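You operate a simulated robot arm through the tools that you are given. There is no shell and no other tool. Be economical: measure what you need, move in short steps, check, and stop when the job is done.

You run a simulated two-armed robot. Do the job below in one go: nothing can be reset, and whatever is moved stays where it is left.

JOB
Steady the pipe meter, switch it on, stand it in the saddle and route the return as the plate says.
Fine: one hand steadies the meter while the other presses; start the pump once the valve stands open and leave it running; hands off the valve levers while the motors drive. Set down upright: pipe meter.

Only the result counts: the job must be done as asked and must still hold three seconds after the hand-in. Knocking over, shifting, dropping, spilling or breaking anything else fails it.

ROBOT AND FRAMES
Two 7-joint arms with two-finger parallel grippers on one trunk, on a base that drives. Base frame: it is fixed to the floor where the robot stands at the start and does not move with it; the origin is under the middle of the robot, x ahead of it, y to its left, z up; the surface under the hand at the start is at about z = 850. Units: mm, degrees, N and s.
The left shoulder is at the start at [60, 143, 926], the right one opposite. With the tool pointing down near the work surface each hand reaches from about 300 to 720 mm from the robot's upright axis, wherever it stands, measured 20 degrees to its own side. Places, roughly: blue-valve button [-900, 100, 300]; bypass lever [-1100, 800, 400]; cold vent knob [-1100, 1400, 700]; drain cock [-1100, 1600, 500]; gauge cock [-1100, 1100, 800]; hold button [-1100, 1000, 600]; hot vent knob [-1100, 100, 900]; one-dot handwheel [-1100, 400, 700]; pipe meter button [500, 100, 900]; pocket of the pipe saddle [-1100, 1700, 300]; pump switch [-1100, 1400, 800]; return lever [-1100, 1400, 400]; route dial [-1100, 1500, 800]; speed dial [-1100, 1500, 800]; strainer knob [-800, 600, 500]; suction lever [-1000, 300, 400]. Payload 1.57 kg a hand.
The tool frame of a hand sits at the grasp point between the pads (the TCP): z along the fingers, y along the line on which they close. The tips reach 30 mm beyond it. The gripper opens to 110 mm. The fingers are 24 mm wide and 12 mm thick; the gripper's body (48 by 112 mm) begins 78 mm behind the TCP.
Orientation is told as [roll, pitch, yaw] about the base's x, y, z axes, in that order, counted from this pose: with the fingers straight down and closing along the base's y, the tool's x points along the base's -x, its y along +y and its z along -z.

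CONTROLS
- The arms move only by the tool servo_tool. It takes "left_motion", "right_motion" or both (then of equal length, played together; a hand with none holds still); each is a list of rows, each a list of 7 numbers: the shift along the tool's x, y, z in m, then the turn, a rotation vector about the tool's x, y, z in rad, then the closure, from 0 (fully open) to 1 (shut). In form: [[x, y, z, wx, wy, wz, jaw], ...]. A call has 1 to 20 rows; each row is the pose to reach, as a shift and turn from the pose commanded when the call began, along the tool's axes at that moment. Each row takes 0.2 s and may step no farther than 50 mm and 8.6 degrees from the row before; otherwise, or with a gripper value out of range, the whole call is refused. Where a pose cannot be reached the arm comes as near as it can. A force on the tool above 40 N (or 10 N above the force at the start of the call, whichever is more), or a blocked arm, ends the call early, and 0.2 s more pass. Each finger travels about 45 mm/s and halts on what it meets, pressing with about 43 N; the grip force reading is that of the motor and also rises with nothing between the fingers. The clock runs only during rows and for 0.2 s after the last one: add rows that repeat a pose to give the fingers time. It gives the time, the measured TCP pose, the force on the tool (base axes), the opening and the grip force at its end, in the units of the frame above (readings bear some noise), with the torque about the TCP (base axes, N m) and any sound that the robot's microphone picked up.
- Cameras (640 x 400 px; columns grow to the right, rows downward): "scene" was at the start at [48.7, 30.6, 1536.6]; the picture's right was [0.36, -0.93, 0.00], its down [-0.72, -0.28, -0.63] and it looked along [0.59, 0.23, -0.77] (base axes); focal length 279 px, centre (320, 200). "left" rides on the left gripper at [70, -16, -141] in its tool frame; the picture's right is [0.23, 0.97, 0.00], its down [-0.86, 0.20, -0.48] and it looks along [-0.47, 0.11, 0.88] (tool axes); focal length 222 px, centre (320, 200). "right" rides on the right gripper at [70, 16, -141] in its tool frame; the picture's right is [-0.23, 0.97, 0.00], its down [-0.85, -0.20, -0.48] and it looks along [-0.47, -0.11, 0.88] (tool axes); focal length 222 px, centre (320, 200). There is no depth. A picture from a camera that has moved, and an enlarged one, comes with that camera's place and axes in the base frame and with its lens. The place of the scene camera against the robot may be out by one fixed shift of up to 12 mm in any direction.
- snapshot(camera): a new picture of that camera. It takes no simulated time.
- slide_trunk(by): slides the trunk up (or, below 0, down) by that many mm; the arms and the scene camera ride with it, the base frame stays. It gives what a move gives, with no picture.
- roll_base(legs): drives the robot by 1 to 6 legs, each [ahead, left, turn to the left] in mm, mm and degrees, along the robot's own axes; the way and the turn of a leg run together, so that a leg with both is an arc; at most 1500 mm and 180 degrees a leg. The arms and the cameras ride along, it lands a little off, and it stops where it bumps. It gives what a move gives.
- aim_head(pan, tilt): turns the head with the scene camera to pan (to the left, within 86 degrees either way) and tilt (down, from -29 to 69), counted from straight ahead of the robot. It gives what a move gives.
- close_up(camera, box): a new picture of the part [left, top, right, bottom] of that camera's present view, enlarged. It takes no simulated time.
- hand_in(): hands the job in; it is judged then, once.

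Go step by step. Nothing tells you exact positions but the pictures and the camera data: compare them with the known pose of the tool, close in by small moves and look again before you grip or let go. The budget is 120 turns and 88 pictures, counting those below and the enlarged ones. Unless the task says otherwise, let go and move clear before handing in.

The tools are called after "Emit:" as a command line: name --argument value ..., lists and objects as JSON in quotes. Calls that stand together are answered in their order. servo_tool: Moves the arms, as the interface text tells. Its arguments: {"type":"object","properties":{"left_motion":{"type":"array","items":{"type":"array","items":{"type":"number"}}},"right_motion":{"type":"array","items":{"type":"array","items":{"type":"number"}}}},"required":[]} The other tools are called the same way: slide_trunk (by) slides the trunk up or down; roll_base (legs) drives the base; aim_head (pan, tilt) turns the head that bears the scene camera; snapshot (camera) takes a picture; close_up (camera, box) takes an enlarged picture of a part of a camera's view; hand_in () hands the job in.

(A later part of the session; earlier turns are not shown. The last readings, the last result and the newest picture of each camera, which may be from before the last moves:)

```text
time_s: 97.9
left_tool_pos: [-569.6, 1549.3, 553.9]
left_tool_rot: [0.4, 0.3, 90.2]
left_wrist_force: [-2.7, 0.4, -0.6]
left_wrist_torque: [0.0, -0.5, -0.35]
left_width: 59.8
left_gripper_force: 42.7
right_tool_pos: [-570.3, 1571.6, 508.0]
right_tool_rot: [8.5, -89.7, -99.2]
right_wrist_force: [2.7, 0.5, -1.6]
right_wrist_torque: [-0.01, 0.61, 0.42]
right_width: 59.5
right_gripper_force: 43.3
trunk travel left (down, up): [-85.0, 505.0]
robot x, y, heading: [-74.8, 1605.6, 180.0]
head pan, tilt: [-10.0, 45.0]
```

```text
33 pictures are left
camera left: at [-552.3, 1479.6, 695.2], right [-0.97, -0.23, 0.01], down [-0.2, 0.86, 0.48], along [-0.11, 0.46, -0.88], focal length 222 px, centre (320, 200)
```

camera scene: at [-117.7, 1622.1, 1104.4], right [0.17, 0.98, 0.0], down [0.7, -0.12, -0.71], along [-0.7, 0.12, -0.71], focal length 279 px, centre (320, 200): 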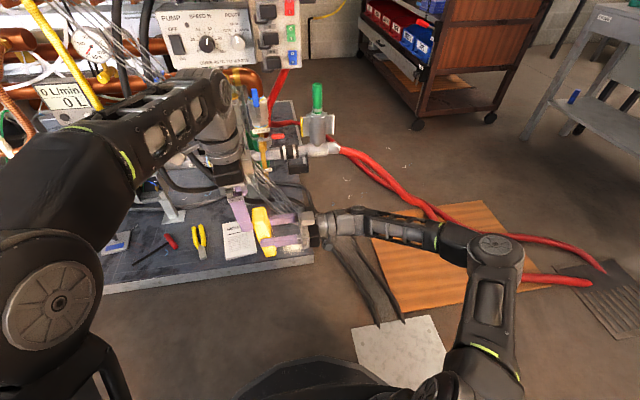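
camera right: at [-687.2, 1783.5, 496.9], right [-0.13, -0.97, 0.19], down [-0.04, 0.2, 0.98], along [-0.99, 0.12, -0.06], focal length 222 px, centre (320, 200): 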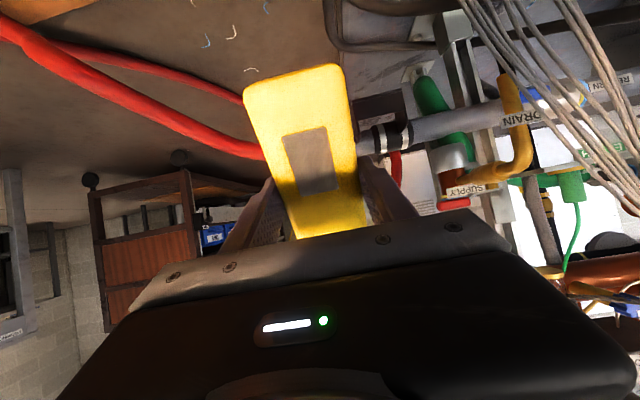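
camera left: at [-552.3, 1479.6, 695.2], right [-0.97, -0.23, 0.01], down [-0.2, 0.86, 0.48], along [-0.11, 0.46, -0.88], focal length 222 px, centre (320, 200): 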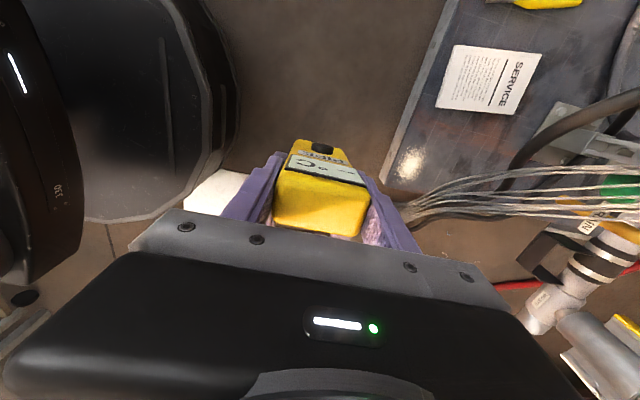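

Both hands hold the meter and the display is still on. The right hand now releases and withdraws.

Emit:
servo_tool --right_motion '[[0, 0, 0, 0, 0, 0, 0.8], [0, 0, 0, 0, 0, 0, 0.3], [0, 0, 0, 0, 0, 0, 0.2], [0, 0, 0, 0, 0, 0, 0.2], [0, 0, -0.02, 0, 0, 0, 0.2], [0, 0, -0.06, 0, 0, 0, 0.2], [0, 0, -0.1, 0, 0, 0, 0.2], [0, 0, -0.14, 0, 0, 0, 0.2], [0, 0, -0.18, 0, 0, 0, 0.2]]'

Emit:
snapshot --camera "left"

```text
time_s: 99.9
left_tool_pos: [-569.7, 1547.9, 553.2]
left_tool_rot: [0.4, 0.2, 90.1]
left_wrist_force: [-0.1, -0.2, 0.2]
left_wrist_torque: [-0.03, -0.06, -0.01]
left_width: 59.8
left_gripper_force: 43.1
right_tool_pos: [-568.5, 1750.1, 506.4]
right_tool_rot: [16.3, -89.7, -107.0]
right_wrist_force: [1.0, -0.7, 0.5]
right_wrist_torque: [-0.04, -0.01, 0.03]
right_width: 88.1
right_gripper_force: 0.1
trunk travel left (down, up): [-85.0, 505.0]
robot x, y, heading: [-74.7, 1606.3, 180.0]
head pan, tilt: [-10.0, 45.0]
```

```text
32 pictures are left
camera left: at [-552.2, 1479.5, 695.2], right [-0.97, -0.23, 0.01], down [-0.2, 0.86, 0.48], along [-0.11, 0.46, -0.88], focal length 222 px, centre (320, 200)
```

left: 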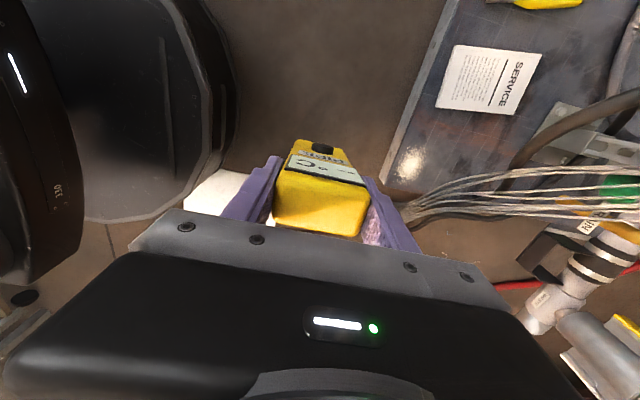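

Emit:
servo_tool --left_motion '[[0, 0, -0.01, 0, 0, -0.06, 1], [0, 0, -0.02, 0, 0, -0.18, 1], [0, 0, -0.03, 0, 0, -0.3, 1], [0, 0, -0.04, 0, 0, -0.42, 1], [0, 0, -0.05, 0, 0, -0.54, 1], [0, 0, -0.06, 0, 0, -0.66, 1], [0, 0, -0.06, 0, 0, -0.78, 1], [0, 0, -0.06, 0, 0, -0.9, 1], [0, 0, -0.06, 0, 0, -1.02, 1], [0, 0, -0.06, 0, 0, -1.14, 1], [0, 0, -0.06, 0, 0, -1.26, 1], [0, 0, -0.06, 0, 0, -1.38, 1], [0, 0, -0.06, 0, 0, -1.48, 1], [0, 0, -0.06, 0, 0, -1.57, 1]]'

Emit:
servo_tool --right_motion '[[0, 0.02, -0.02, 0, 0, 0, 1], [0, 0.05, -0.03, 0, 0, 0, 1], [0, 0.08, -0.04, 0, 0, 0, 1]]'

Emit:
snapshot --camera "left"

Emit:
snapshot --camera "scene"

```text
time_s: 102.9
left_tool_pos: [-568.9, 1549.6, 612.7]
left_tool_rot: [0.2, -0.4, -179.9]
left_wrist_force: [0.7, 0.3, -1.8]
left_wrist_torque: [-0.01, 0.01, -0.01]
left_width: 59.8
left_gripper_force: 42.4
right_tool_pos: [-568.4, 1749.7, 506.9]
right_tool_rot: [18.1, -89.7, -108.7]
right_wrist_force: [0.0, -0.7, 0.3]
right_wrist_torque: [-0.03, 0.0, 0.0]
right_width: 88.0
right_gripper_force: 0.0
trunk travel left (down, up): [-85.0, 505.0]
robot x, y, heading: [-74.0, 1604.7, 180.2]
head pan, tilt: [-10.0, 45.0]
```

```text
time_s: 103.7
left_tool_pos: [-570.0, 1548.1, 614.4]
left_tool_rot: [0.2, -0.3, -179.8]
left_wrist_force: [-0.1, -1.3, -2.5]
left_wrist_torque: [-0.01, 0.0, 0.0]
left_width: 59.9
left_gripper_force: 42.9
right_tool_pos: [-487.6, 1788.3, 506.9]
right_tool_rot: [19.2, -89.7, -109.8]
right_wrist_force: [-0.6, -0.2, -0.2]
right_wrist_torque: [-0.01, 0.01, 0.05]
right_width: 18.0
right_gripper_force: 0.3
trunk travel left (down, up): [-85.0, 505.0]
robot x, y, heading: [-71.3, 1607.5, 180.1]
head pan, tilt: [-10.0, 45.0]
```

```text
31 pictures are left
camera left: at [-498.9, 1565.0, 754.9], right [0.23, -0.97, 0.0], down [-0.85, -0.2, 0.48], along [-0.47, -0.11, -0.88], focal length 222 px, centre (320, 200)
```

left: 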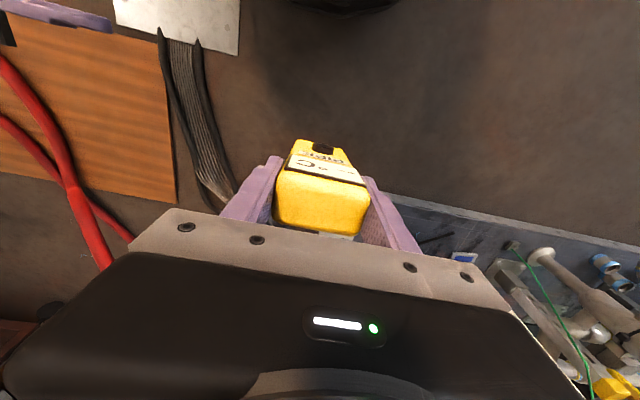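

```text
30 pictures are left
camera scene: at [-117.7, 1622.8, 1104.4], right [0.17, 0.98, 0.0], down [0.7, -0.12, -0.71], along [-0.7, 0.12, -0.71], focal length 279 px, centre (320, 200)
```

scene: 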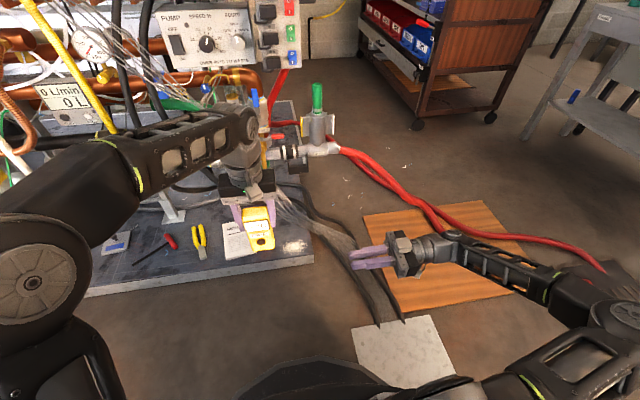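

Meter is held from above, facing the robot. I'll raise the trunk, turn slightly right and drive in so the left hand reaches the saddle.

Emit:
slide_trunk --by 60

Emit:
roll_base --legs '[[0, 0, -12.5], [0, 0, -12.5], [180, 84, 0], [180, 84, 0]]'

Emit:
aim_head --pan 12 --tilt 45

Emit:
snapshot --camera "scene"

```text
time_s: 104.7
left_tool_pos: [-571.0, 1548.2, 673.5]
left_tool_rot: [0.2, -0.3, -179.9]
left_wrist_force: [0.3, 0.2, -0.9]
left_wrist_torque: [0.0, -0.03, 0.02]
left_width: 59.8
left_gripper_force: 43.0
right_tool_pos: [-487.7, 1788.5, 566.7]
right_tool_rot: [19.7, -89.7, -110.2]
right_wrist_force: [0.4, -0.5, 0.0]
right_wrist_torque: [-0.01, 0.02, -0.01]
right_width: 0.2
right_gripper_force: 21.0
trunk travel left (down, up): [-145.0, 445.0]
robot x, y, heading: [-76.1, 1605.3, 179.8]
head pan, tilt: [-10.0, 45.0]
```

```text
time_s: 109.2
left_tool_pos: [-936.2, 1777.6, 674.7]
left_tool_rot: [0.1, -0.3, 153.4]
left_wrist_force: [-0.8, -0.4, -2.5]
left_wrist_torque: [0.03, 0.01, 0.01]
left_width: 59.4
left_gripper_force: 42.7
right_tool_pos: [-770.3, 1951.9, 565.5]
right_tool_rot: [19.2, -89.8, -134.8]
right_wrist_force: [-0.2, -0.4, 0.0]
right_wrist_torque: [0.01, 0.02, 0.0]
right_width: 0.0
right_gripper_force: 21.4
trunk travel left (down, up): [-145.0, 445.0]
robot x, y, heading: [-474.3, 1612.4, 154.7]
head pan, tilt: [-10.0, 45.0]
stopped in leg 4: the robot was blocked; the commanded pose is now the measured one
```

```text
time_s: 110.1
left_tool_pos: [-938.6, 1776.3, 674.2]
left_tool_rot: [0.1, -0.3, 153.4]
left_wrist_force: [0.4, 0.6, -2.5]
left_wrist_torque: [-0.03, 0.0, 0.0]
left_width: 59.9
left_gripper_force: 42.8
right_tool_pos: [-770.9, 1950.9, 566.6]
right_tool_rot: [14.1, -89.8, -129.8]
right_wrist_force: [0.6, -0.3, -0.7]
right_wrist_torque: [0.03, 0.03, 0.01]
right_width: 0.0
right_gripper_force: 21.1
trunk travel left (down, up): [-145.0, 445.0]
robot x, y, heading: [-474.3, 1611.8, 154.7]
head pan, tilt: [12.0, 45.0]
```

```text
29 pictures are left
camera scene: at [-517.8, 1620.2, 1164.5], right [0.23, 0.97, 0.0], down [0.69, -0.16, -0.71], along [-0.69, 0.16, -0.71], focal length 279 px, centre (320, 200)
```

scene: 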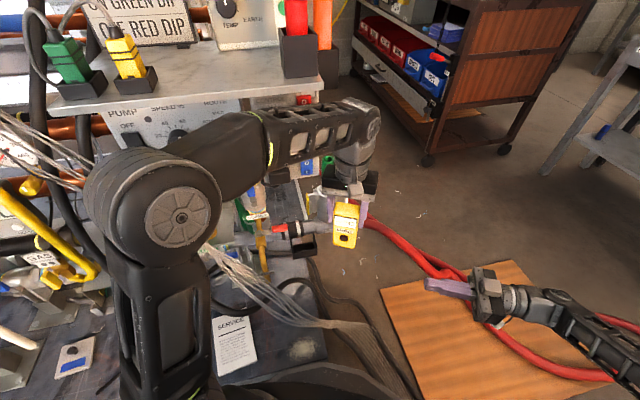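

Emit:
roll_base --legs '[[-12, 0, 0]]'

Emit:
slide_trunk --by 60

Emit:
servo_tool --left_motion '[[0, 0, 0.04, 0, 0, 0, 1], [0, 0, 0.08, 0, 0, 0, 1], [-0.018, 0.024, 0.1, 0, 0, -0.08, 1], [-0.036, 0.048, 0.105, 0, 0, -0.16, 1], [-0.054, 0.072, 0.11, 0, 0, -0.24, 1], [-0.072, 0.096, 0.114, 0, 0, -0.32, 1], [-0.092, 0.122, 0.114, 0, 0, -0.39, 1], [-0.112, 0.147, 0.114, 0, 0, -0.464, 1], [-0.112, 0.147, 0.114, 0, 0, -0.464, 1]]'

Emit:
snapshot --camera "left"

Emit:
snapshot --camera "scene"

```text
time_s: 110.8
left_tool_pos: [-928.3, 1770.8, 672.9]
left_tool_rot: [0.0, -0.2, 153.6]
left_wrist_force: [0.4, 0.1, -2.6]
left_wrist_torque: [0.0, -0.04, 0.02]
left_width: 59.5
left_gripper_force: 43.2
right_tool_pos: [-761.9, 1946.0, 565.8]
right_tool_rot: [22.0, -89.8, -137.8]
right_wrist_force: [0.1, 1.1, 0.9]
right_wrist_torque: [-0.01, -0.01, 0.0]
right_width: 0.1
right_gripper_force: 21.4
trunk travel left (down, up): [-145.0, 445.0]
robot x, y, heading: [-460.5, 1606.2, 154.9]
head pan, tilt: [12.0, 45.0]
```

```text
time_s: 111.3
left_tool_pos: [-925.7, 1769.7, 682.6]
left_tool_rot: [0.3, 0.5, 153.7]
left_wrist_force: [-3.2, 1.5, -9.2]
left_wrist_torque: [0.11, -0.51, -0.16]
left_width: 59.8
left_gripper_force: 43.0
right_tool_pos: [-761.4, 1948.8, 582.4]
right_tool_rot: [35.0, -89.8, -150.8]
right_wrist_force: [-0.9, -0.2, 0.8]
right_wrist_torque: [-0.03, -0.01, 0.0]
right_width: 0.1
right_gripper_force: 21.2
trunk travel left (down, up): [-161.0, 429.0]
robot x, y, heading: [-461.3, 1605.7, 154.4]
head pan, tilt: [12.0, 45.0]
stopped: the force on the tool passed its limit at 58 N (the readings are from after the stop); the commanded pose is now the measured one
```

```text
time_s: 113.5
left_tool_pos: [-1030.5, 1848.7, 582.0]
left_tool_rot: [-0.2, -0.7, 169.8]
left_wrist_force: [0.0, -0.3, -3.1]
left_wrist_torque: [0.04, -0.04, -0.03]
left_width: 59.8
left_gripper_force: 43.1
right_tool_pos: [-682.0, 2035.8, 584.1]
right_tool_rot: [-144.0, -89.8, 20.8]
right_wrist_force: [0.2, 1.4, -0.6]
right_wrist_torque: [-0.05, 0.02, -0.03]
right_width: 0.0
right_gripper_force: 21.6
trunk travel left (down, up): [-161.0, 429.0]
robot x, y, heading: [-436.6, 1657.7, 147.3]
head pan, tilt: [12.0, 45.0]
stopped in row 9 (left hand): the arm was blocked; the commanded pose is now the measured one
```

```text
28 pictures are left
camera left: at [-957.5, 1850.1, 723.3], right [0.05, -1.0, -0.01], down [-0.87, -0.05, 0.49], along [-0.49, -0.02, -0.87], focal length 222 px, centre (320, 200)
```

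left: 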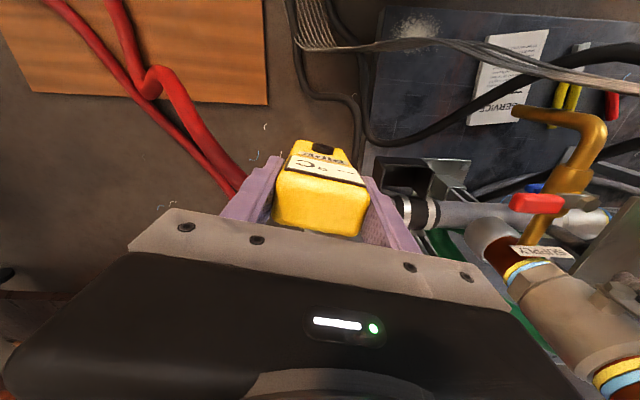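

```text
27 pictures are left
camera scene: at [-469.4, 1676.9, 1181.2], right [0.35, 0.94, -0.01], down [0.66, -0.25, -0.71], along [-0.67, 0.25, -0.7], focal length 279 px, centre (320, 200)
```

scene: 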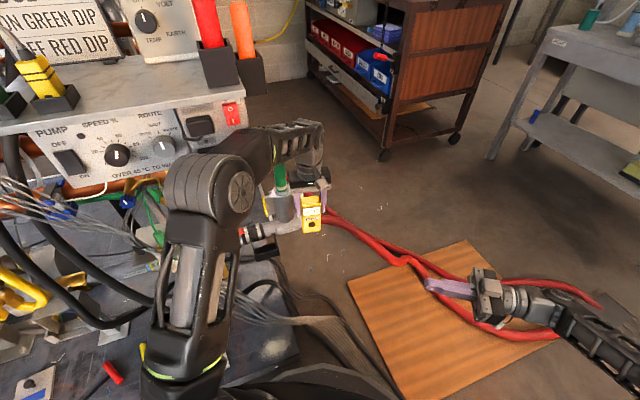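

The left arm touched the breaker blocks that overhang the saddle (about x −920, z 800+), and the base got nudged; the meter is still held. I'll back straight off in +x, then look.

Emit:
roll_base --legs '[[-126, -82, 0]]'

Emit:
snapshot --camera "scene"

```text
time_s: 114.8
left_tool_pos: [-896.5, 1840.8, 573.5]
left_tool_rot: [-0.3, 0.1, 170.6]
left_wrist_force: [0.1, -0.7, -2.0]
left_wrist_torque: [-0.01, -0.02, -0.01]
left_width: 59.9
left_gripper_force: 43.3
right_tool_pos: [-544.6, 2034.5, 581.3]
right_tool_rot: [24.8, -89.7, -147.9]
right_wrist_force: [-0.7, -0.6, -0.2]
right_wrist_torque: [-0.01, 0.0, -0.03]
right_width: 0.2
right_gripper_force: 21.2
trunk travel left (down, up): [-161.0, 429.0]
robot x, y, heading: [-294.4, 1656.2, 147.3]
head pan, tilt: [12.0, 45.0]
```

```text
26 pictures are left
camera scene: at [-338.2, 1674.0, 1180.3], right [0.35, 0.94, 0.0], down [0.66, -0.25, -0.71], along [-0.66, 0.25, -0.71], focal length 279 px, centre (320, 200)
```

scene: 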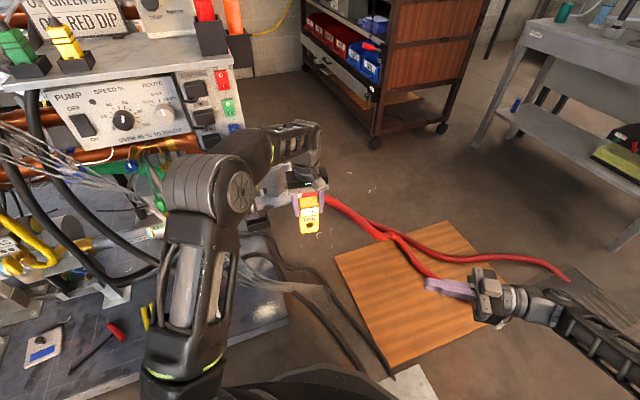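

Emit:
roll_base --legs '[[0, 0, -11], [0, 0, -11.3], [52, 150, 0]]'

Emit:
slide_trunk --by -155

```text
time_s: 117.7
left_tool_pos: [-933.7, 2013.0, 573.9]
left_tool_rot: [-0.2, 0.2, 148.3]
left_wrist_force: [0.0, 0.0, -2.5]
left_wrist_torque: [0.02, 0.0, 0.01]
left_width: 59.6
left_gripper_force: 42.9
right_tool_pos: [-533.4, 2058.9, 582.0]
right_tool_rot: [24.5, -89.7, -169.9]
right_wrist_force: [0.4, 0.8, -0.2]
right_wrist_torque: [-0.02, -0.04, 0.01]
right_width: 0.0
right_gripper_force: 21.3
trunk travel left (down, up): [-161.0, 429.0]
robot x, y, heading: [-447.2, 1611.7, 125.0]
head pan, tilt: [12.0, 45.0]
```

```text
time_s: 119.5
left_tool_pos: [-932.6, 2011.7, 419.0]
left_tool_rot: [-0.3, 0.0, 148.3]
left_wrist_force: [-1.4, 0.8, -1.8]
left_wrist_torque: [0.03, 0.03, -0.04]
left_width: 59.6
left_gripper_force: 42.7
right_tool_pos: [-534.2, 2058.8, 426.8]
right_tool_rot: [23.8, -89.7, -169.4]
right_wrist_force: [0.7, -0.3, 0.6]
right_wrist_torque: [0.0, -0.01, -0.03]
right_width: 0.1
right_gripper_force: 21.2
trunk travel left (down, up): [-6.0, 584.0]
robot x, y, heading: [-441.4, 1615.1, 125.1]
head pan, tilt: [12.0, 45.0]
```

Emit:
servo_tool --left_motion '[[0, 0, -0.03, 0, 0, 0, 1], [0.01, 0.02, -0.06, 0, 0, -0.05, 1], [0.028, 0.055, -0.071, 0, 0, -0.12, 1], [0.046, 0.09, -0.071, 0, 0, -0.19, 1], [0.064, 0.125, -0.071, 0, 0, -0.26, 1], [0.082, 0.16, -0.071, 0, 0, -0.33, 1], [0.1, 0.195, -0.071, 0, 0, -0.4, 1], [0.118, 0.23, -0.071, 0, 0, -0.47, 1], [0.134, 0.262, -0.071, 0, 0, -0.52, 1], [0.144, 0.285, -0.071, 0, 0, -0.553, 1]]'

Emit:
aim_head --pan 35 --tilt 48

Emit:
snapshot --camera "scene"

Emit:
snapshot --camera "left"

```text
time_s: 121.7
left_tool_pos: [-959.4, 1693.4, 488.1]
left_tool_rot: [-0.2, 0.2, 180.0]
left_wrist_force: [-0.2, 0.4, -1.8]
left_wrist_torque: [0.01, 0.0, 0.02]
left_width: 59.7
left_gripper_force: 43.2
right_tool_pos: [-534.2, 2058.5, 427.7]
right_tool_rot: [24.4, -89.8, -170.1]
right_wrist_force: [-0.2, 0.0, -0.3]
right_wrist_torque: [-0.02, 0.02, 0.0]
right_width: 0.0
right_gripper_force: 21.2
trunk travel left (down, up): [-6.0, 584.0]
robot x, y, heading: [-442.0, 1610.6, 124.7]
head pan, tilt: [12.0, 45.0]
```

```text
time_s: 122.6
left_tool_pos: [-959.3, 1693.3, 487.9]
left_tool_rot: [-0.2, 0.2, 180.0]
left_wrist_force: [0.2, 0.2, -2.6]
left_wrist_torque: [-0.01, 0.0, -0.02]
left_width: 59.6
left_gripper_force: 43.1
right_tool_pos: [-533.4, 2059.5, 427.7]
right_tool_rot: [23.0, -89.7, -168.7]
right_wrist_force: [-0.4, 0.2, 0.0]
right_wrist_torque: [0.01, 0.0, -0.02]
right_width: 0.3
right_gripper_force: 21.1
trunk travel left (down, up): [-6.0, 584.0]
robot x, y, heading: [-442.8, 1616.8, 125.2]
head pan, tilt: [35.0, 48.0]
```

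```text
25 pictures are left
camera scene: at [-494.9, 1620.5, 1021.1], right [0.34, 0.94, 0.0], down [0.7, -0.25, -0.67], along [-0.63, 0.23, -0.74], focal length 279 px, centre (320, 200)
```

scene: 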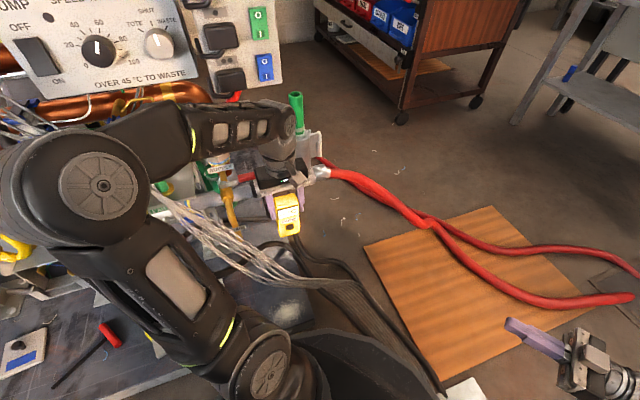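

```text
24 pictures are left
camera left: at [-890.5, 1709.1, 629.8], right [0.23, -0.97, 0.0], down [-0.86, -0.2, 0.47], along [-0.46, -0.11, -0.88], focal length 222 px, centre (320, 200)
```

left: 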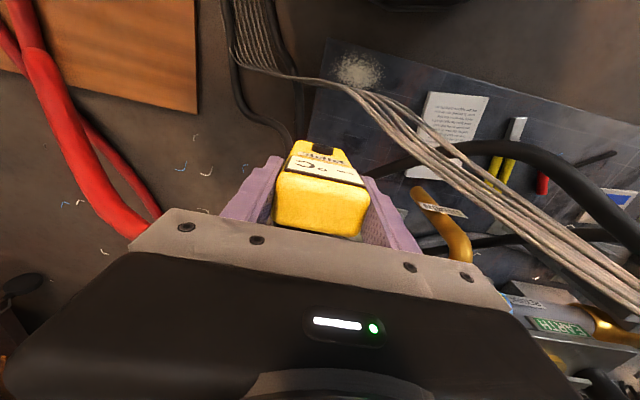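

Emit:
servo_tool --left_motion '[[-0.03, 0, 0, 0, 0, 0, 1], [-0.06, 0, 0, 0, 0, 0, 1], [-0.09, 0, 0, 0, 0, 0, 1], [-0.12, 0, 0, 0, 0, 0, 1], [-0.143, 0, 0, 0, 0, 0, 1]]'

Emit:
close_up --camera "scene" --box '[220, 120, 340, 220]'

Emit:
snapshot --camera "left"

```text
time_s: 123.6
left_tool_pos: [-1011.1, 1664.3, 442.8]
left_tool_rot: [3.4, 9.0, 178.7]
left_wrist_force: [0.1, 0.5, -2.8]
left_wrist_torque: [0.02, 0.0, 0.01]
left_width: 59.8
left_gripper_force: 42.9
right_tool_pos: [-534.6, 2050.0, 429.9]
right_tool_rot: [18.3, -89.6, -162.7]
right_wrist_force: [-0.5, 0.3, -0.1]
right_wrist_torque: [0.01, 0.07, -0.03]
right_width: 0.0
right_gripper_force: 21.3
trunk travel left (down, up): [-6.0, 584.0]
robot x, y, heading: [-435.8, 1605.3, 126.1]
head pan, tilt: [35.0, 48.0]
stopped in row 5 (left hand): the arm was blocked; the commanded pose is now the measured one
```

```text
4.00 times, centred on (280, 170) of scene
camera zoom: at [-487.1, 1610.9, 1023.6], right [0.32, 0.95, 0.0], down [0.7, -0.24, -0.67], along [-0.63, 0.22, -0.74], focal length 1117 px, centre (480, 320)
```

zoom: 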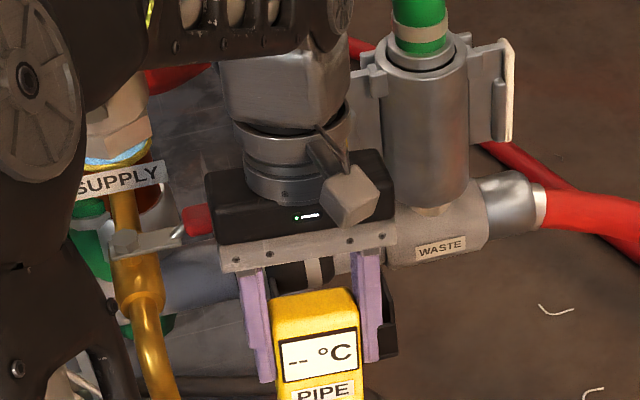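

```text
22 pictures are left
camera left: at [-962.6, 1686.8, 592.9], right [0.19, -0.98, 0.09], down [-0.92, -0.15, 0.35], along [-0.33, -0.15, -0.93], focal length 222 px, centre (320, 200)
```

left: 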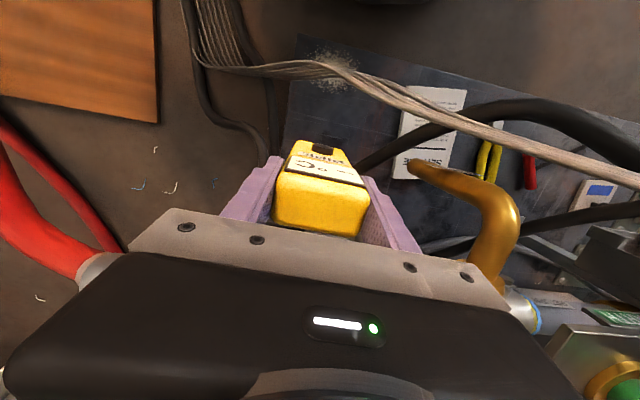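

The elbow met the panel with this heading. I'll pull back, turn to about 152°, and come in again with a straighter arm.

Emit:
servo_tool --left_motion '[[0.03, -0.01, -0.02, 0.02, -0.05, 0, 1], [0.06, -0.02, -0.04, 0.04, -0.1, 0, 1], [0.09, -0.03, -0.06, 0.059, -0.157, 0, 1], [0.12, -0.03, -0.06, 0.059, -0.157, 0, 1]]'

Emit:
roll_base --legs '[[-103, -147, 0], [0, 0, 26]]'

Emit:
close_up --camera "left" --box '[220, 100, 420, 260]'

```text
time_s: 124.6
left_tool_pos: [-902.5, 1697.4, 518.0]
left_tool_rot: [-0.3, -0.5, 178.4]
left_wrist_force: [0.5, -0.1, -2.0]
left_wrist_torque: [-0.02, -0.04, -0.02]
left_width: 59.6
left_gripper_force: 42.8
right_tool_pos: [-535.5, 2050.5, 426.5]
right_tool_rot: [26.3, -89.7, -170.7]
right_wrist_force: [0.0, -0.1, 0.4]
right_wrist_torque: [-0.03, -0.01, 0.03]
right_width: 0.0
right_gripper_force: 21.2
trunk travel left (down, up): [-6.0, 584.0]
robot x, y, heading: [-436.7, 1606.9, 126.3]
head pan, tilt: [35.0, 48.0]
```

```text
time_s: 127.4
left_tool_pos: [-712.6, 1495.2, 518.6]
left_tool_rot: [-0.4, -0.5, -156.6]
left_wrist_force: [-1.0, -1.0, -1.8]
left_wrist_torque: [0.03, 0.0, -0.03]
left_width: 59.5
left_gripper_force: 42.9
right_tool_pos: [-530.3, 1970.8, 426.7]
right_tool_rot: [25.4, -89.7, -144.7]
right_wrist_force: [-0.2, 0.5, -1.1]
right_wrist_torque: [-0.02, 0.01, -0.01]
right_width: 0.0
right_gripper_force: 21.4
trunk travel left (down, up): [-6.0, 584.0]
robot x, y, heading: [-255.0, 1609.7, 151.1]
head pan, tilt: [35.0, 48.0]
```

```text
2.50 times, centred on (320, 180) of left
camera zoom: at [-654.6, 1537.5, 659.7], right [0.6, -0.8, -0.01], down [-0.7, -0.53, 0.48], along [-0.39, -0.28, -0.87], focal length 555 px, centre (320, 250)
```

zoom: 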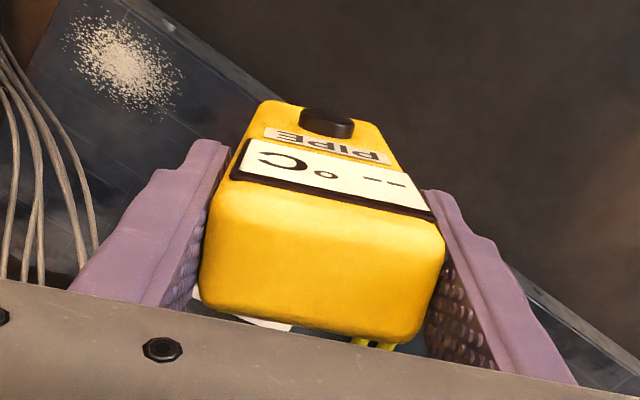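

Emit:
servo_tool --left_motion '[[0.006, -0.034, 0.005, 0, 0, 0.07, 1], [0.013, -0.068, 0.01, 0, 0, 0.14, 1], [0.019, -0.102, 0.015, 0, 0, 0.2, 1], [0.026, -0.136, 0.02, 0, 0, 0.27, 1], [0.032, -0.17, 0.025, 0, 0, 0.34, 1], [0.038, -0.205, 0.028, 0, 0.008, 0.408, 1]]'

Emit:
roll_base --legs '[[175, 100, 0]]'

Emit:
aim_head --pan 18 --tilt 48

Emit:
snapshot --camera "scene"

```text
time_s: 128.8
left_tool_pos: [-762.6, 1702.7, 491.9]
left_tool_rot: [-0.3, -0.1, -179.9]
left_wrist_force: [1.0, -0.2, -2.2]
left_wrist_torque: [0.02, 0.03, -0.01]
left_width: 59.7
left_gripper_force: 42.9
right_tool_pos: [-530.7, 1971.8, 427.4]
right_tool_rot: [24.0, -89.7, -143.3]
right_wrist_force: [0.4, 0.5, -1.1]
right_wrist_torque: [-0.01, 0.0, 0.02]
right_width: 0.0
right_gripper_force: 21.1
trunk travel left (down, up): [-6.0, 584.0]
robot x, y, heading: [-253.5, 1612.2, 151.3]
head pan, tilt: [35.0, 48.0]
```

```text
time_s: 130.4
left_tool_pos: [-966.4, 1704.7, 491.9]
left_tool_rot: [-0.2, -0.2, 179.9]
left_wrist_force: [0.3, 0.0, -2.0]
left_wrist_torque: [0.0, -0.03, -0.02]
left_width: 59.8
left_gripper_force: 43.4
right_tool_pos: [-731.3, 1971.5, 427.1]
right_tool_rot: [27.0, -89.7, -146.6]
right_wrist_force: [0.1, 0.9, 0.1]
right_wrist_torque: [0.0, -0.03, -0.01]
right_width: 0.0
right_gripper_force: 21.4
trunk travel left (down, up): [-6.0, 584.0]
robot x, y, heading: [-459.8, 1613.0, 151.4]
head pan, tilt: [35.0, 48.0]
```

```text
time_s: 131.2
left_tool_pos: [-966.3, 1704.3, 490.2]
left_tool_rot: [-0.2, -0.1, 179.8]
left_wrist_force: [0.1, -0.2, -2.0]
left_wrist_torque: [0.02, -0.01, -0.01]
left_width: 59.5
left_gripper_force: 43.3
right_tool_pos: [-731.8, 1972.5, 427.2]
right_tool_rot: [27.3, -89.7, -147.1]
right_wrist_force: [0.0, 0.7, 1.1]
right_wrist_torque: [0.0, 0.02, 0.0]
right_width: 0.0
right_gripper_force: 21.5
trunk travel left (down, up): [-6.0, 584.0]
robot x, y, heading: [-458.6, 1609.3, 151.1]
head pan, tilt: [18.0, 48.0]
```

```text
20 pictures are left
camera scene: at [-502.8, 1615.5, 1021.1], right [0.19, 0.98, 0.0], down [0.73, -0.14, -0.67], along [-0.66, 0.13, -0.74], focal length 279 px, centre (320, 200)
```

scene: 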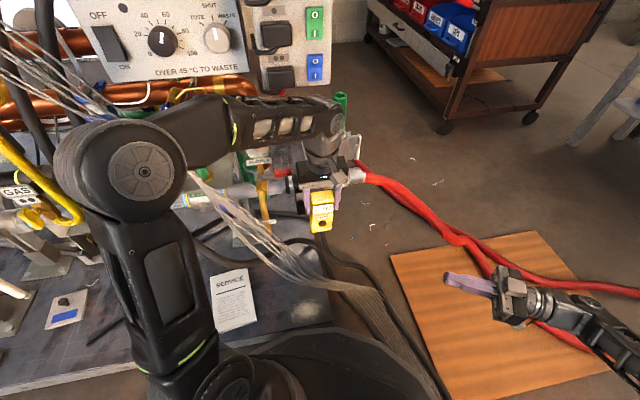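

Emit:
servo_tool --left_motion '[[-0.02, 0.003, 0, 0, 0, 0, 1], [-0.04, 0.006, 0, 0, 0, 0, 1], [-0.06, 0.009, 0, 0, 0, 0, 1], [-0.08, 0.01, 0, 0, 0, 0, 1]]'

Emit:
snapshot --camera "scene"

```text
time_s: 132.2
left_tool_pos: [-1039.8, 1685.5, 483.3]
left_tool_rot: [0.6, 1.7, -179.6]
left_wrist_force: [30.7, 5.4, 8.1]
left_wrist_torque: [-0.71, 1.62, 1.34]
left_width: 59.6
left_gripper_force: 42.7
right_tool_pos: [-734.2, 1969.4, 429.4]
right_tool_rot: [-2.8, -89.3, -116.7]
right_wrist_force: [0.1, -0.3, 0.2]
right_wrist_torque: [0.12, -0.02, 0.01]
right_width: 0.0
right_gripper_force: 20.5
trunk travel left (down, up): [-6.0, 584.0]
robot x, y, heading: [-458.2, 1612.9, 151.2]
head pan, tilt: [18.0, 48.0]
```

```text
19 pictures are left
camera scene: at [-503.0, 1610.2, 1020.2], right [0.19, 0.98, 0.0], down [0.73, -0.14, -0.67], along [-0.66, 0.13, -0.74], focal length 279 px, centre (320, 200)
```

scene: 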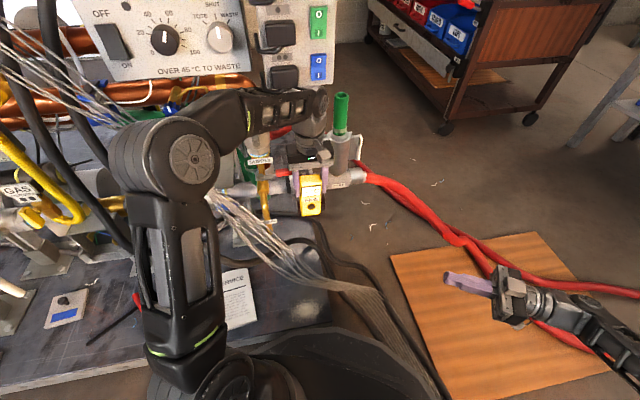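

Emit:
servo_tool --left_motion '[[0.025, -0.005, 0, 0, 0, 0, 1], [0.05, -0.02, 0, 0, 0, 0, 1]]'

Emit:
close_up --camera "scene" --box '[215, 80, 375, 230]'

```text
time_s: 132.8
left_tool_pos: [-998.1, 1711.3, 484.1]
left_tool_rot: [0.3, 0.6, -180.0]
left_wrist_force: [0.1, -0.2, -2.0]
left_wrist_torque: [0.02, -0.02, 0.04]
left_width: 59.9
left_gripper_force: 43.2
right_tool_pos: [-734.7, 1971.9, 427.2]
right_tool_rot: [31.6, -89.3, -151.5]
right_wrist_force: [0.7, 0.0, 0.7]
right_wrist_torque: [0.03, -0.01, 0.0]
right_width: 0.0
right_gripper_force: 21.4
trunk travel left (down, up): [-6.0, 584.0]
robot x, y, heading: [-457.6, 1609.4, 151.0]
head pan, tilt: [18.0, 48.0]
```

```text
2.67 times, centred on (295, 155) of scene
camera zoom: at [-508.8, 1613.0, 1021.0], right [0.19, 0.98, 0.0], down [0.73, -0.14, -0.67], along [-0.65, 0.13, -0.75], focal length 745 px, centre (387, 320)
```

zoom: 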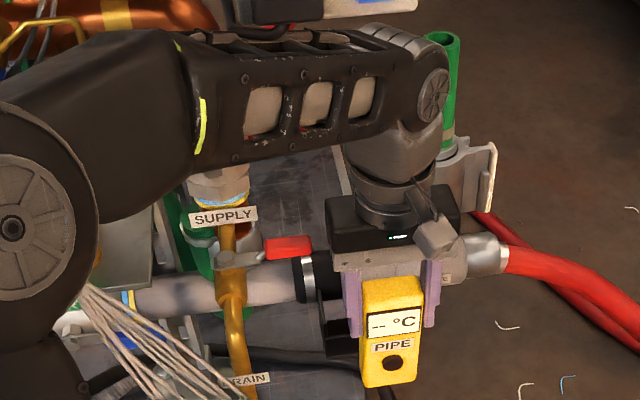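

The finger nudged the red lever's tip; the lever still stands as before. I'll pass it further right (y≈1724), then shift left behind it.

Emit:
servo_tool --left_motion '[[0, -0.014, -0.006, 0, 0, 0, 1], [-0.025, -0.014, -0.006, 0, 0, 0, 1], [-0.05, -0.014, -0.006, 0, 0, 0, 1], [-0.075, -0.014, -0.006, 0, 0, 0, 1], [-0.1, -0.013, -0.006, 0, 0, 0, 1]]'

Emit:
close_up --camera "scene" --box '[235, 80, 375, 210]'

```text
time_s: 134.1
left_tool_pos: [-1078.7, 1726.5, 484.7]
left_tool_rot: [0.6, 1.1, 179.1]
left_wrist_force: [12.3, -1.6, -0.3]
left_wrist_torque: [-0.13, -1.53, -0.1]
left_width: 59.6
left_gripper_force: 42.9
right_tool_pos: [-725.0, 1970.8, 427.7]
right_tool_rot: [-52.7, -89.4, -66.9]
right_wrist_force: [-0.7, 0.0, -0.1]
right_wrist_torque: [0.01, 0.0, -0.01]
right_width: 0.0
right_gripper_force: 21.5
trunk travel left (down, up): [-6.0, 584.0]
robot x, y, heading: [-450.9, 1610.2, 151.2]
head pan, tilt: [18.0, 48.0]
```

```text
3.08 times, centred on (305, 145) of scene
camera zoom: at [-491.0, 1611.7, 1017.6], right [0.19, 0.98, 0.0], down [0.72, -0.14, -0.68], along [-0.66, 0.13, -0.74], focal length 859 px, centre (366, 369)
```

zoom: 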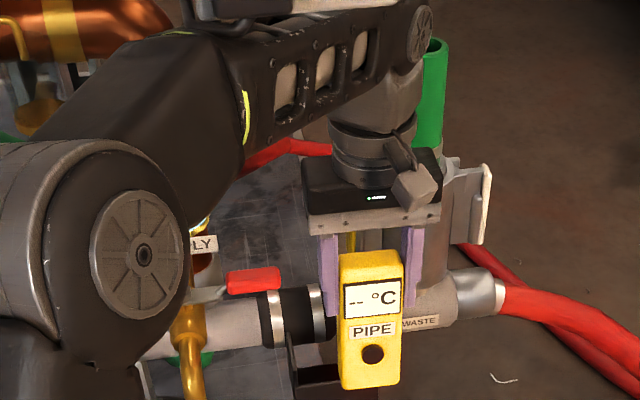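

Emit:
servo_tool --left_motion '[[0.012, 0, 0, 0, 0, 0, 1]]'

Emit:
slide_trunk --by 26

Emit:
servo_tool --left_motion '[[-0.015, 0.002, 0, 0, 0, 0, 1], [-0.025, 0.005, 0, 0, 0, 0, 1], [-0.034, 0.01, 0, 0, 0, 0, 1]]'

Emit:
snapshot --camera "left"

```text
time_s: 134.4
left_tool_pos: [-1074.3, 1724.1, 478.3]
left_tool_rot: [0.9, 1.4, 179.5]
left_wrist_force: [-0.1, 0.5, -2.0]
left_wrist_torque: [-0.01, -0.02, 0.02]
left_width: 59.8
left_gripper_force: 43.0
right_tool_pos: [-729.1, 1971.2, 424.7]
right_tool_rot: [-9.1, -89.6, -110.6]
right_wrist_force: [-0.2, -0.1, -0.3]
right_wrist_torque: [0.04, -0.01, 0.02]
right_width: 0.0
right_gripper_force: 21.2
trunk travel left (down, up): [-6.0, 584.0]
robot x, y, heading: [-460.1, 1609.7, 151.0]
head pan, tilt: [18.0, 48.0]
```

```text
time_s: 135.1
left_tool_pos: [-1019.8, 1696.1, 452.2]
left_tool_rot: [6.2, 9.7, 178.1]
left_wrist_force: [-0.3, -0.2, -2.9]
left_wrist_torque: [0.02, -0.02, -0.01]
left_width: 59.4
left_gripper_force: 43.0
right_tool_pos: [-730.7, 1967.4, 451.6]
right_tool_rot: [3.5, -89.5, -122.7]
right_wrist_force: [0.3, 0.3, 0.3]
right_wrist_torque: [0.01, -0.04, 0.02]
right_width: 0.0
right_gripper_force: 21.6
trunk travel left (down, up): [-26.0, 564.0]
robot x, y, heading: [-460.2, 1604.6, 151.4]
head pan, tilt: [18.0, 48.0]
stopped: the arm was blocked; the commanded pose is now the measured one
```

```text
time_s: 135.9
left_tool_pos: [-1059.2, 1689.3, 447.4]
left_tool_rot: [6.1, 9.4, 178.1]
left_wrist_force: [-3.5, -2.3, -3.6]
left_wrist_torque: [0.17, -0.24, 0.07]
left_width: 59.8
left_gripper_force: 43.1
right_tool_pos: [-731.5, 1968.6, 448.8]
right_tool_rot: [18.5, -89.6, -138.1]
right_wrist_force: [-0.2, 0.0, -1.0]
right_wrist_torque: [-0.03, 0.02, 0.0]
right_width: 0.0
right_gripper_force: 21.9
trunk travel left (down, up): [-26.0, 564.0]
robot x, y, heading: [-457.6, 1609.0, 151.3]
head pan, tilt: [18.0, 48.0]
```

```text
16 pictures are left
camera left: at [-1013.1, 1719.2, 595.9], right [0.18, -0.97, 0.14], down [-0.93, -0.12, 0.35], along [-0.33, -0.19, -0.93], focal length 222 px, centre (320, 200)
```

left: 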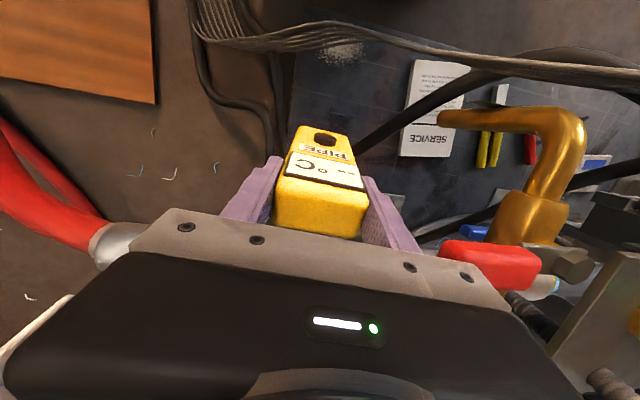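

The forearm meets the overhead box if the trunk is raised, so I go fully down again, retract, close in 10 mm with the base and approach at y≈1700 between lever and plates.

Emit:
servo_tool --left_motion '[[0.025, -0.01, 0, 0.03, -0.04, 0, 1], [0.05, -0.015, -0.01, 0.06, -0.08, 0, 1], [0.08, -0.02, -0.02, 0.09, -0.12, 0, 1], [0.1, -0.02, -0.03, 0.106, -0.164, 0, 1]]'

Emit:
slide_trunk --by -26

Emit:
roll_base --legs '[[0, 0, -5], [8, 6, 0]]'

```text
time_s: 136.9
left_tool_pos: [-960.6, 1717.1, 493.6]
left_tool_rot: [-0.1, 0.0, 176.9]
left_wrist_force: [0.1, -0.3, -1.3]
left_wrist_torque: [-0.01, 0.02, 0.03]
left_width: 59.6
left_gripper_force: 42.9
right_tool_pos: [-732.3, 1971.5, 449.0]
right_tool_rot: [41.1, -89.6, -160.6]
right_wrist_force: [-0.9, 0.3, 0.4]
right_wrist_torque: [0.02, -0.03, -0.01]
right_width: 0.0
right_gripper_force: 20.7
trunk travel left (down, up): [-26.0, 564.0]
robot x, y, heading: [-454.2, 1609.2, 151.1]
head pan, tilt: [18.0, 48.0]
```

```text
time_s: 137.6
left_tool_pos: [-963.4, 1713.2, 465.9]
left_tool_rot: [-0.1, -0.1, 177.3]
left_wrist_force: [0.7, 0.0, -2.8]
left_wrist_torque: [-0.01, 0.02, 0.0]
left_width: 59.6
left_gripper_force: 42.9
right_tool_pos: [-731.4, 1970.3, 420.8]
right_tool_rot: [26.2, -89.7, -145.7]
right_wrist_force: [-0.7, 0.6, 0.7]
right_wrist_torque: [0.0, 0.0, 0.01]
right_width: 0.1
right_gripper_force: 21.5
trunk travel left (down, up): [0.0, 590.0]
robot x, y, heading: [-457.8, 1610.5, 151.3]
head pan, tilt: [18.0, 48.0]
```

```text
time_s: 138.9
left_tool_pos: [-961.5, 1757.9, 466.7]
left_tool_rot: [0.0, 0.1, 172.1]
left_wrist_force: [-0.3, -1.0, -2.1]
left_wrist_torque: [-0.05, -0.03, -0.01]
left_width: 59.4
left_gripper_force: 42.9
right_tool_pos: [-709.8, 1992.5, 421.6]
right_tool_rot: [26.9, -89.7, -151.2]
right_wrist_force: [0.6, -0.4, 0.1]
right_wrist_torque: [-0.05, 0.01, -0.03]
right_width: 0.0
right_gripper_force: 21.4
trunk travel left (down, up): [0.0, 590.0]
robot x, y, heading: [-467.6, 1612.7, 146.2]
head pan, tilt: [18.0, 48.0]
```

Emit:
servo_tool --left_motion '[[0, 0.02, -0.012, 0, 0, -0.05, 1], [-0.01, 0.04, -0.023, 0, 0, -0.1, 1], [-0.02, 0.059, -0.023, 0, 0, -0.138, 1], [-0.02, 0.059, -0.023, 0, 0, -0.138, 1]]'

Emit:
servo_tool --left_motion '[[-0.02, 0, 0, 0, 0, 0, 1], [-0.04, 0, 0, 0, 0, 0, 1], [-0.06, 0, 0, 0, 0, 0, 1], [-0.06, 0, 0, 0, 0, 0, 1]]'

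Emit:
close_up --camera "scene" --box '[235, 80, 395, 210]'

```text
time_s: 139.9
left_tool_pos: [-986.5, 1702.0, 486.9]
left_tool_rot: [0.3, 0.1, 179.8]
left_wrist_force: [-0.2, 0.0, -2.1]
left_wrist_torque: [-0.01, 0.02, 0.01]
left_width: 59.4
left_gripper_force: 43.3
right_tool_pos: [-708.3, 1994.4, 420.4]
right_tool_rot: [43.2, -89.9, -167.7]
right_wrist_force: [-0.7, 0.1, 1.2]
right_wrist_torque: [-0.01, -0.01, 0.03]
right_width: 0.0
right_gripper_force: 20.7
trunk travel left (down, up): [0.0, 590.0]
robot x, y, heading: [-465.5, 1610.7, 146.2]
head pan, tilt: [18.0, 48.0]
```

```text
time_s: 141.1
left_tool_pos: [-1014.0, 1685.5, 466.5]
left_tool_rot: [2.6, 4.1, 179.0]
left_wrist_force: [0.0, 0.4, -2.9]
left_wrist_torque: [0.02, -0.03, -0.01]
left_width: 59.5
left_gripper_force: 43.5
right_tool_pos: [-706.3, 1989.3, 425.2]
right_tool_rot: [11.2, -89.7, -135.2]
right_wrist_force: [0.0, 0.0, 0.2]
right_wrist_torque: [-0.01, -0.03, -0.01]
right_width: 0.2
right_gripper_force: 21.5
trunk travel left (down, up): [0.0, 590.0]
robot x, y, heading: [-461.5, 1607.0, 146.7]
head pan, tilt: [18.0, 48.0]
stopped in row 4 (left hand): the arm was blocked; the commanded pose is now the measured one
```

```text
3.08 times, centred on (315, 145) of scene
camera zoom: at [-504.6, 1614.6, 1018.6], right [0.26, 0.96, 0.0], down [0.72, -0.2, -0.67], along [-0.65, 0.18, -0.74], focal length 859 px, centre (335, 369)
```

zoom: 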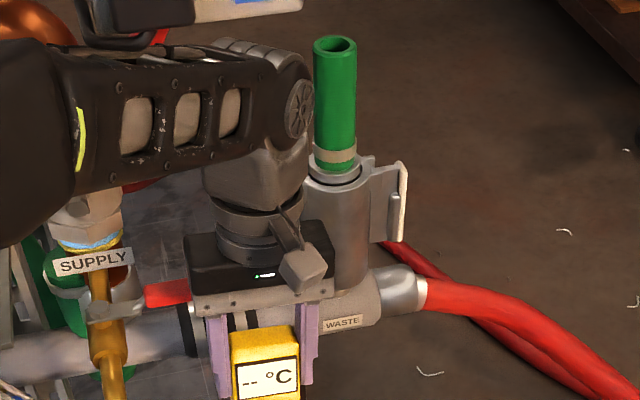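

Emit:
servo_tool --left_motion '[[0.025, -0.01, -0.01, 0.02, -0.03, 0, 1], [0.05, -0.016, -0.02, 0.045, -0.07, 0, 1]]'

Emit:
roll_base --legs '[[0, 0, 5]]'

```text
time_s: 141.7
left_tool_pos: [-970.1, 1707.0, 487.9]
left_tool_rot: [-0.4, -0.4, 178.9]
left_wrist_force: [0.0, -0.8, -2.5]
left_wrist_torque: [-0.01, -0.03, -0.02]
left_width: 59.7
left_gripper_force: 42.6
right_tool_pos: [-707.5, 1990.0, 423.1]
right_tool_rot: [27.9, -89.7, -152.2]
right_wrist_force: [-0.5, -0.1, -0.9]
right_wrist_torque: [-0.04, -0.05, -0.02]
right_width: 0.1
right_gripper_force: 20.8
trunk travel left (down, up): [0.0, 590.0]
robot x, y, heading: [-459.9, 1609.3, 146.8]
head pan, tilt: [18.0, 48.0]
```

```text
time_s: 142.6
left_tool_pos: [-975.4, 1662.0, 487.1]
left_tool_rot: [-0.3, -0.3, -176.2]
left_wrist_force: [0.4, 0.2, -2.9]
left_wrist_torque: [0.01, -0.02, -0.03]
left_width: 59.6
left_gripper_force: 43.0
right_tool_pos: [-739.6, 1966.8, 421.6]
right_tool_rot: [26.3, -89.8, -145.4]
right_wrist_force: [-0.6, -0.5, 0.0]
right_wrist_torque: [-0.01, -0.01, 0.01]
right_width: 0.0
right_gripper_force: 21.2
trunk travel left (down, up): [0.0, 590.0]
robot x, y, heading: [-463.6, 1608.8, 151.4]
head pan, tilt: [18.0, 48.0]
```

Emit:
servo_tool --left_motion '[[-0.002, -0.015, 0, 0, -0.07, 0.02, 1], [-0.005, -0.03, 0, 0, -0.14, 0.045, 1], [-0.007, -0.041, 0, 0, -0.21, 0.066, 1], [-0.007, -0.041, 0, 0, -0.21, 0.066, 1]]'

Emit:
close_up --camera "scene" --box '[215, 80, 375, 230]'

```text
time_s: 143.6
left_tool_pos: [-986.1, 1700.0, 487.4]
left_tool_rot: [0.1, -12.4, -179.9]
left_wrist_force: [0.3, 0.0, -2.2]
left_wrist_torque: [0.04, -0.03, 0.01]
left_width: 59.5
left_gripper_force: 43.0
right_tool_pos: [-738.4, 1966.7, 421.1]
right_tool_rot: [26.4, -89.6, -145.7]
right_wrist_force: [0.6, -0.2, 0.2]
right_wrist_torque: [0.0, 0.03, 0.03]
right_width: 0.0
right_gripper_force: 21.7
trunk travel left (down, up): [0.0, 590.0]
robot x, y, heading: [-464.9, 1606.5, 151.6]
head pan, tilt: [18.0, 48.0]
```

```text
2.67 times, centred on (295, 155) of scene
camera zoom: at [-506.6, 1612.3, 1015.6], right [0.18, 0.98, 0.0], down [0.73, -0.14, -0.67], along [-0.66, 0.12, -0.74], focal length 745 px, centre (387, 320)
```

zoom: 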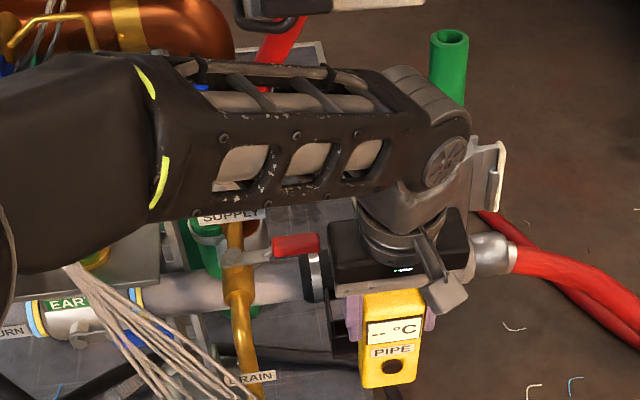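

Emit:
servo_tool --left_motion '[[-0.024, 0, 0.006, 0, 0, 0, 1], [-0.048, 0, 0.012, 0, 0, 0, 1], [-0.072, 0, 0.018, 0, 0, 0, 1], [-0.094, 0, 0.023, 0, 0, 0, 1], [-0.094, 0, 0.023, 0, 0, 0, 1]]'

Emit:
close_up --camera "scene" --box '[235, 80, 375, 210]'

```text
time_s: 144.8
left_tool_pos: [-1075.6, 1700.0, 484.6]
left_tool_rot: [0.3, -12.2, 179.8]
left_wrist_force: [0.5, 0.5, -2.2]
left_wrist_torque: [-0.02, -0.03, 0.0]
left_width: 59.7
left_gripper_force: 43.2
right_tool_pos: [-736.8, 1965.8, 421.4]
right_tool_rot: [-26.7, -89.7, -92.4]
right_wrist_force: [-0.4, 0.5, -0.4]
right_wrist_torque: [0.02, 0.02, 0.01]
right_width: 0.0
right_gripper_force: 21.2
trunk travel left (down, up): [0.0, 590.0]
robot x, y, heading: [-457.5, 1609.4, 151.5]
head pan, tilt: [18.0, 48.0]
```

```text
3.08 times, centred on (305, 145) of scene
camera zoom: at [-500.5, 1610.7, 1014.5], right [0.18, 0.98, 0.0], down [0.73, -0.13, -0.67], along [-0.66, 0.12, -0.74], focal length 859 px, centre (366, 369)
```

zoom: 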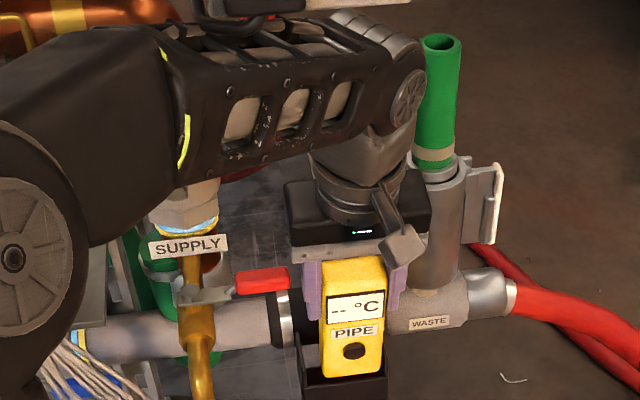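

The meter is now above the pocket without contact. Next I bring it upright while lowering it in.

Emit:
servo_tool --left_motion '[[-0.0089, 0, 0.006, 0, 0.07, 0, 1], [-0.0174, 0, 0.014, 0, 0.14, 0, 1], [-0.0259, 0, 0.0219, 0, 0.213, 0, 1], [-0.0244, 0.001, 0.0339, 0, 0.213, 0, 1], [-0.0227, 0.003, 0.0417, 0, 0.213, 0, 1], [-0.0214, 0.004, 0.0475, 0, 0.213, 0, 1], [-0.0214, 0.004, 0.0475, 0, 0.213, 0, 1]]'

Emit:
close_up --camera "scene" --box '[255, 100, 375, 210]'

```text
time_s: 146.4
left_tool_pos: [-1112.6, 1696.5, 444.1]
left_tool_rot: [0.1, -0.3, -179.8]
left_wrist_force: [-0.4, 0.6, -2.3]
left_wrist_torque: [-0.01, 0.1, -0.02]
left_width: 59.7
left_gripper_force: 42.6
right_tool_pos: [-737.7, 1967.6, 422.0]
right_tool_rot: [27.3, -89.7, -146.4]
right_wrist_force: [-0.2, 0.5, 0.3]
right_wrist_torque: [-0.01, 0.02, 0.03]
right_width: 0.0
right_gripper_force: 21.0
trunk travel left (down, up): [0.0, 590.0]
robot x, y, heading: [-462.5, 1608.9, 151.5]
head pan, tilt: [18.0, 48.0]
```

```text
3.64 times, centred on (315, 155) of scene
camera zoom: at [-506.6, 1612.3, 1015.6], right [0.18, 0.98, 0.0], down [0.73, -0.14, -0.67], along [-0.66, 0.12, -0.74], focal length 1016 px, centre (338, 364)
```

zoom: 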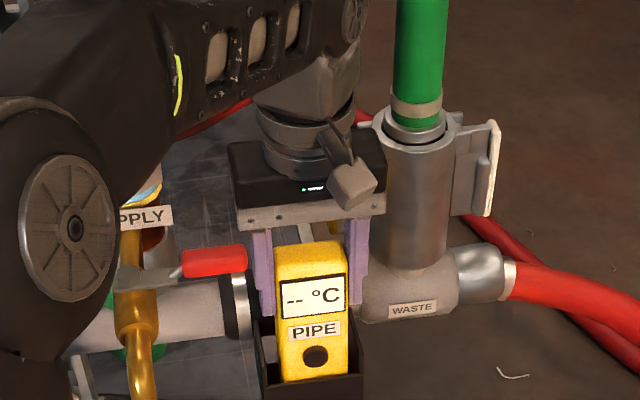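

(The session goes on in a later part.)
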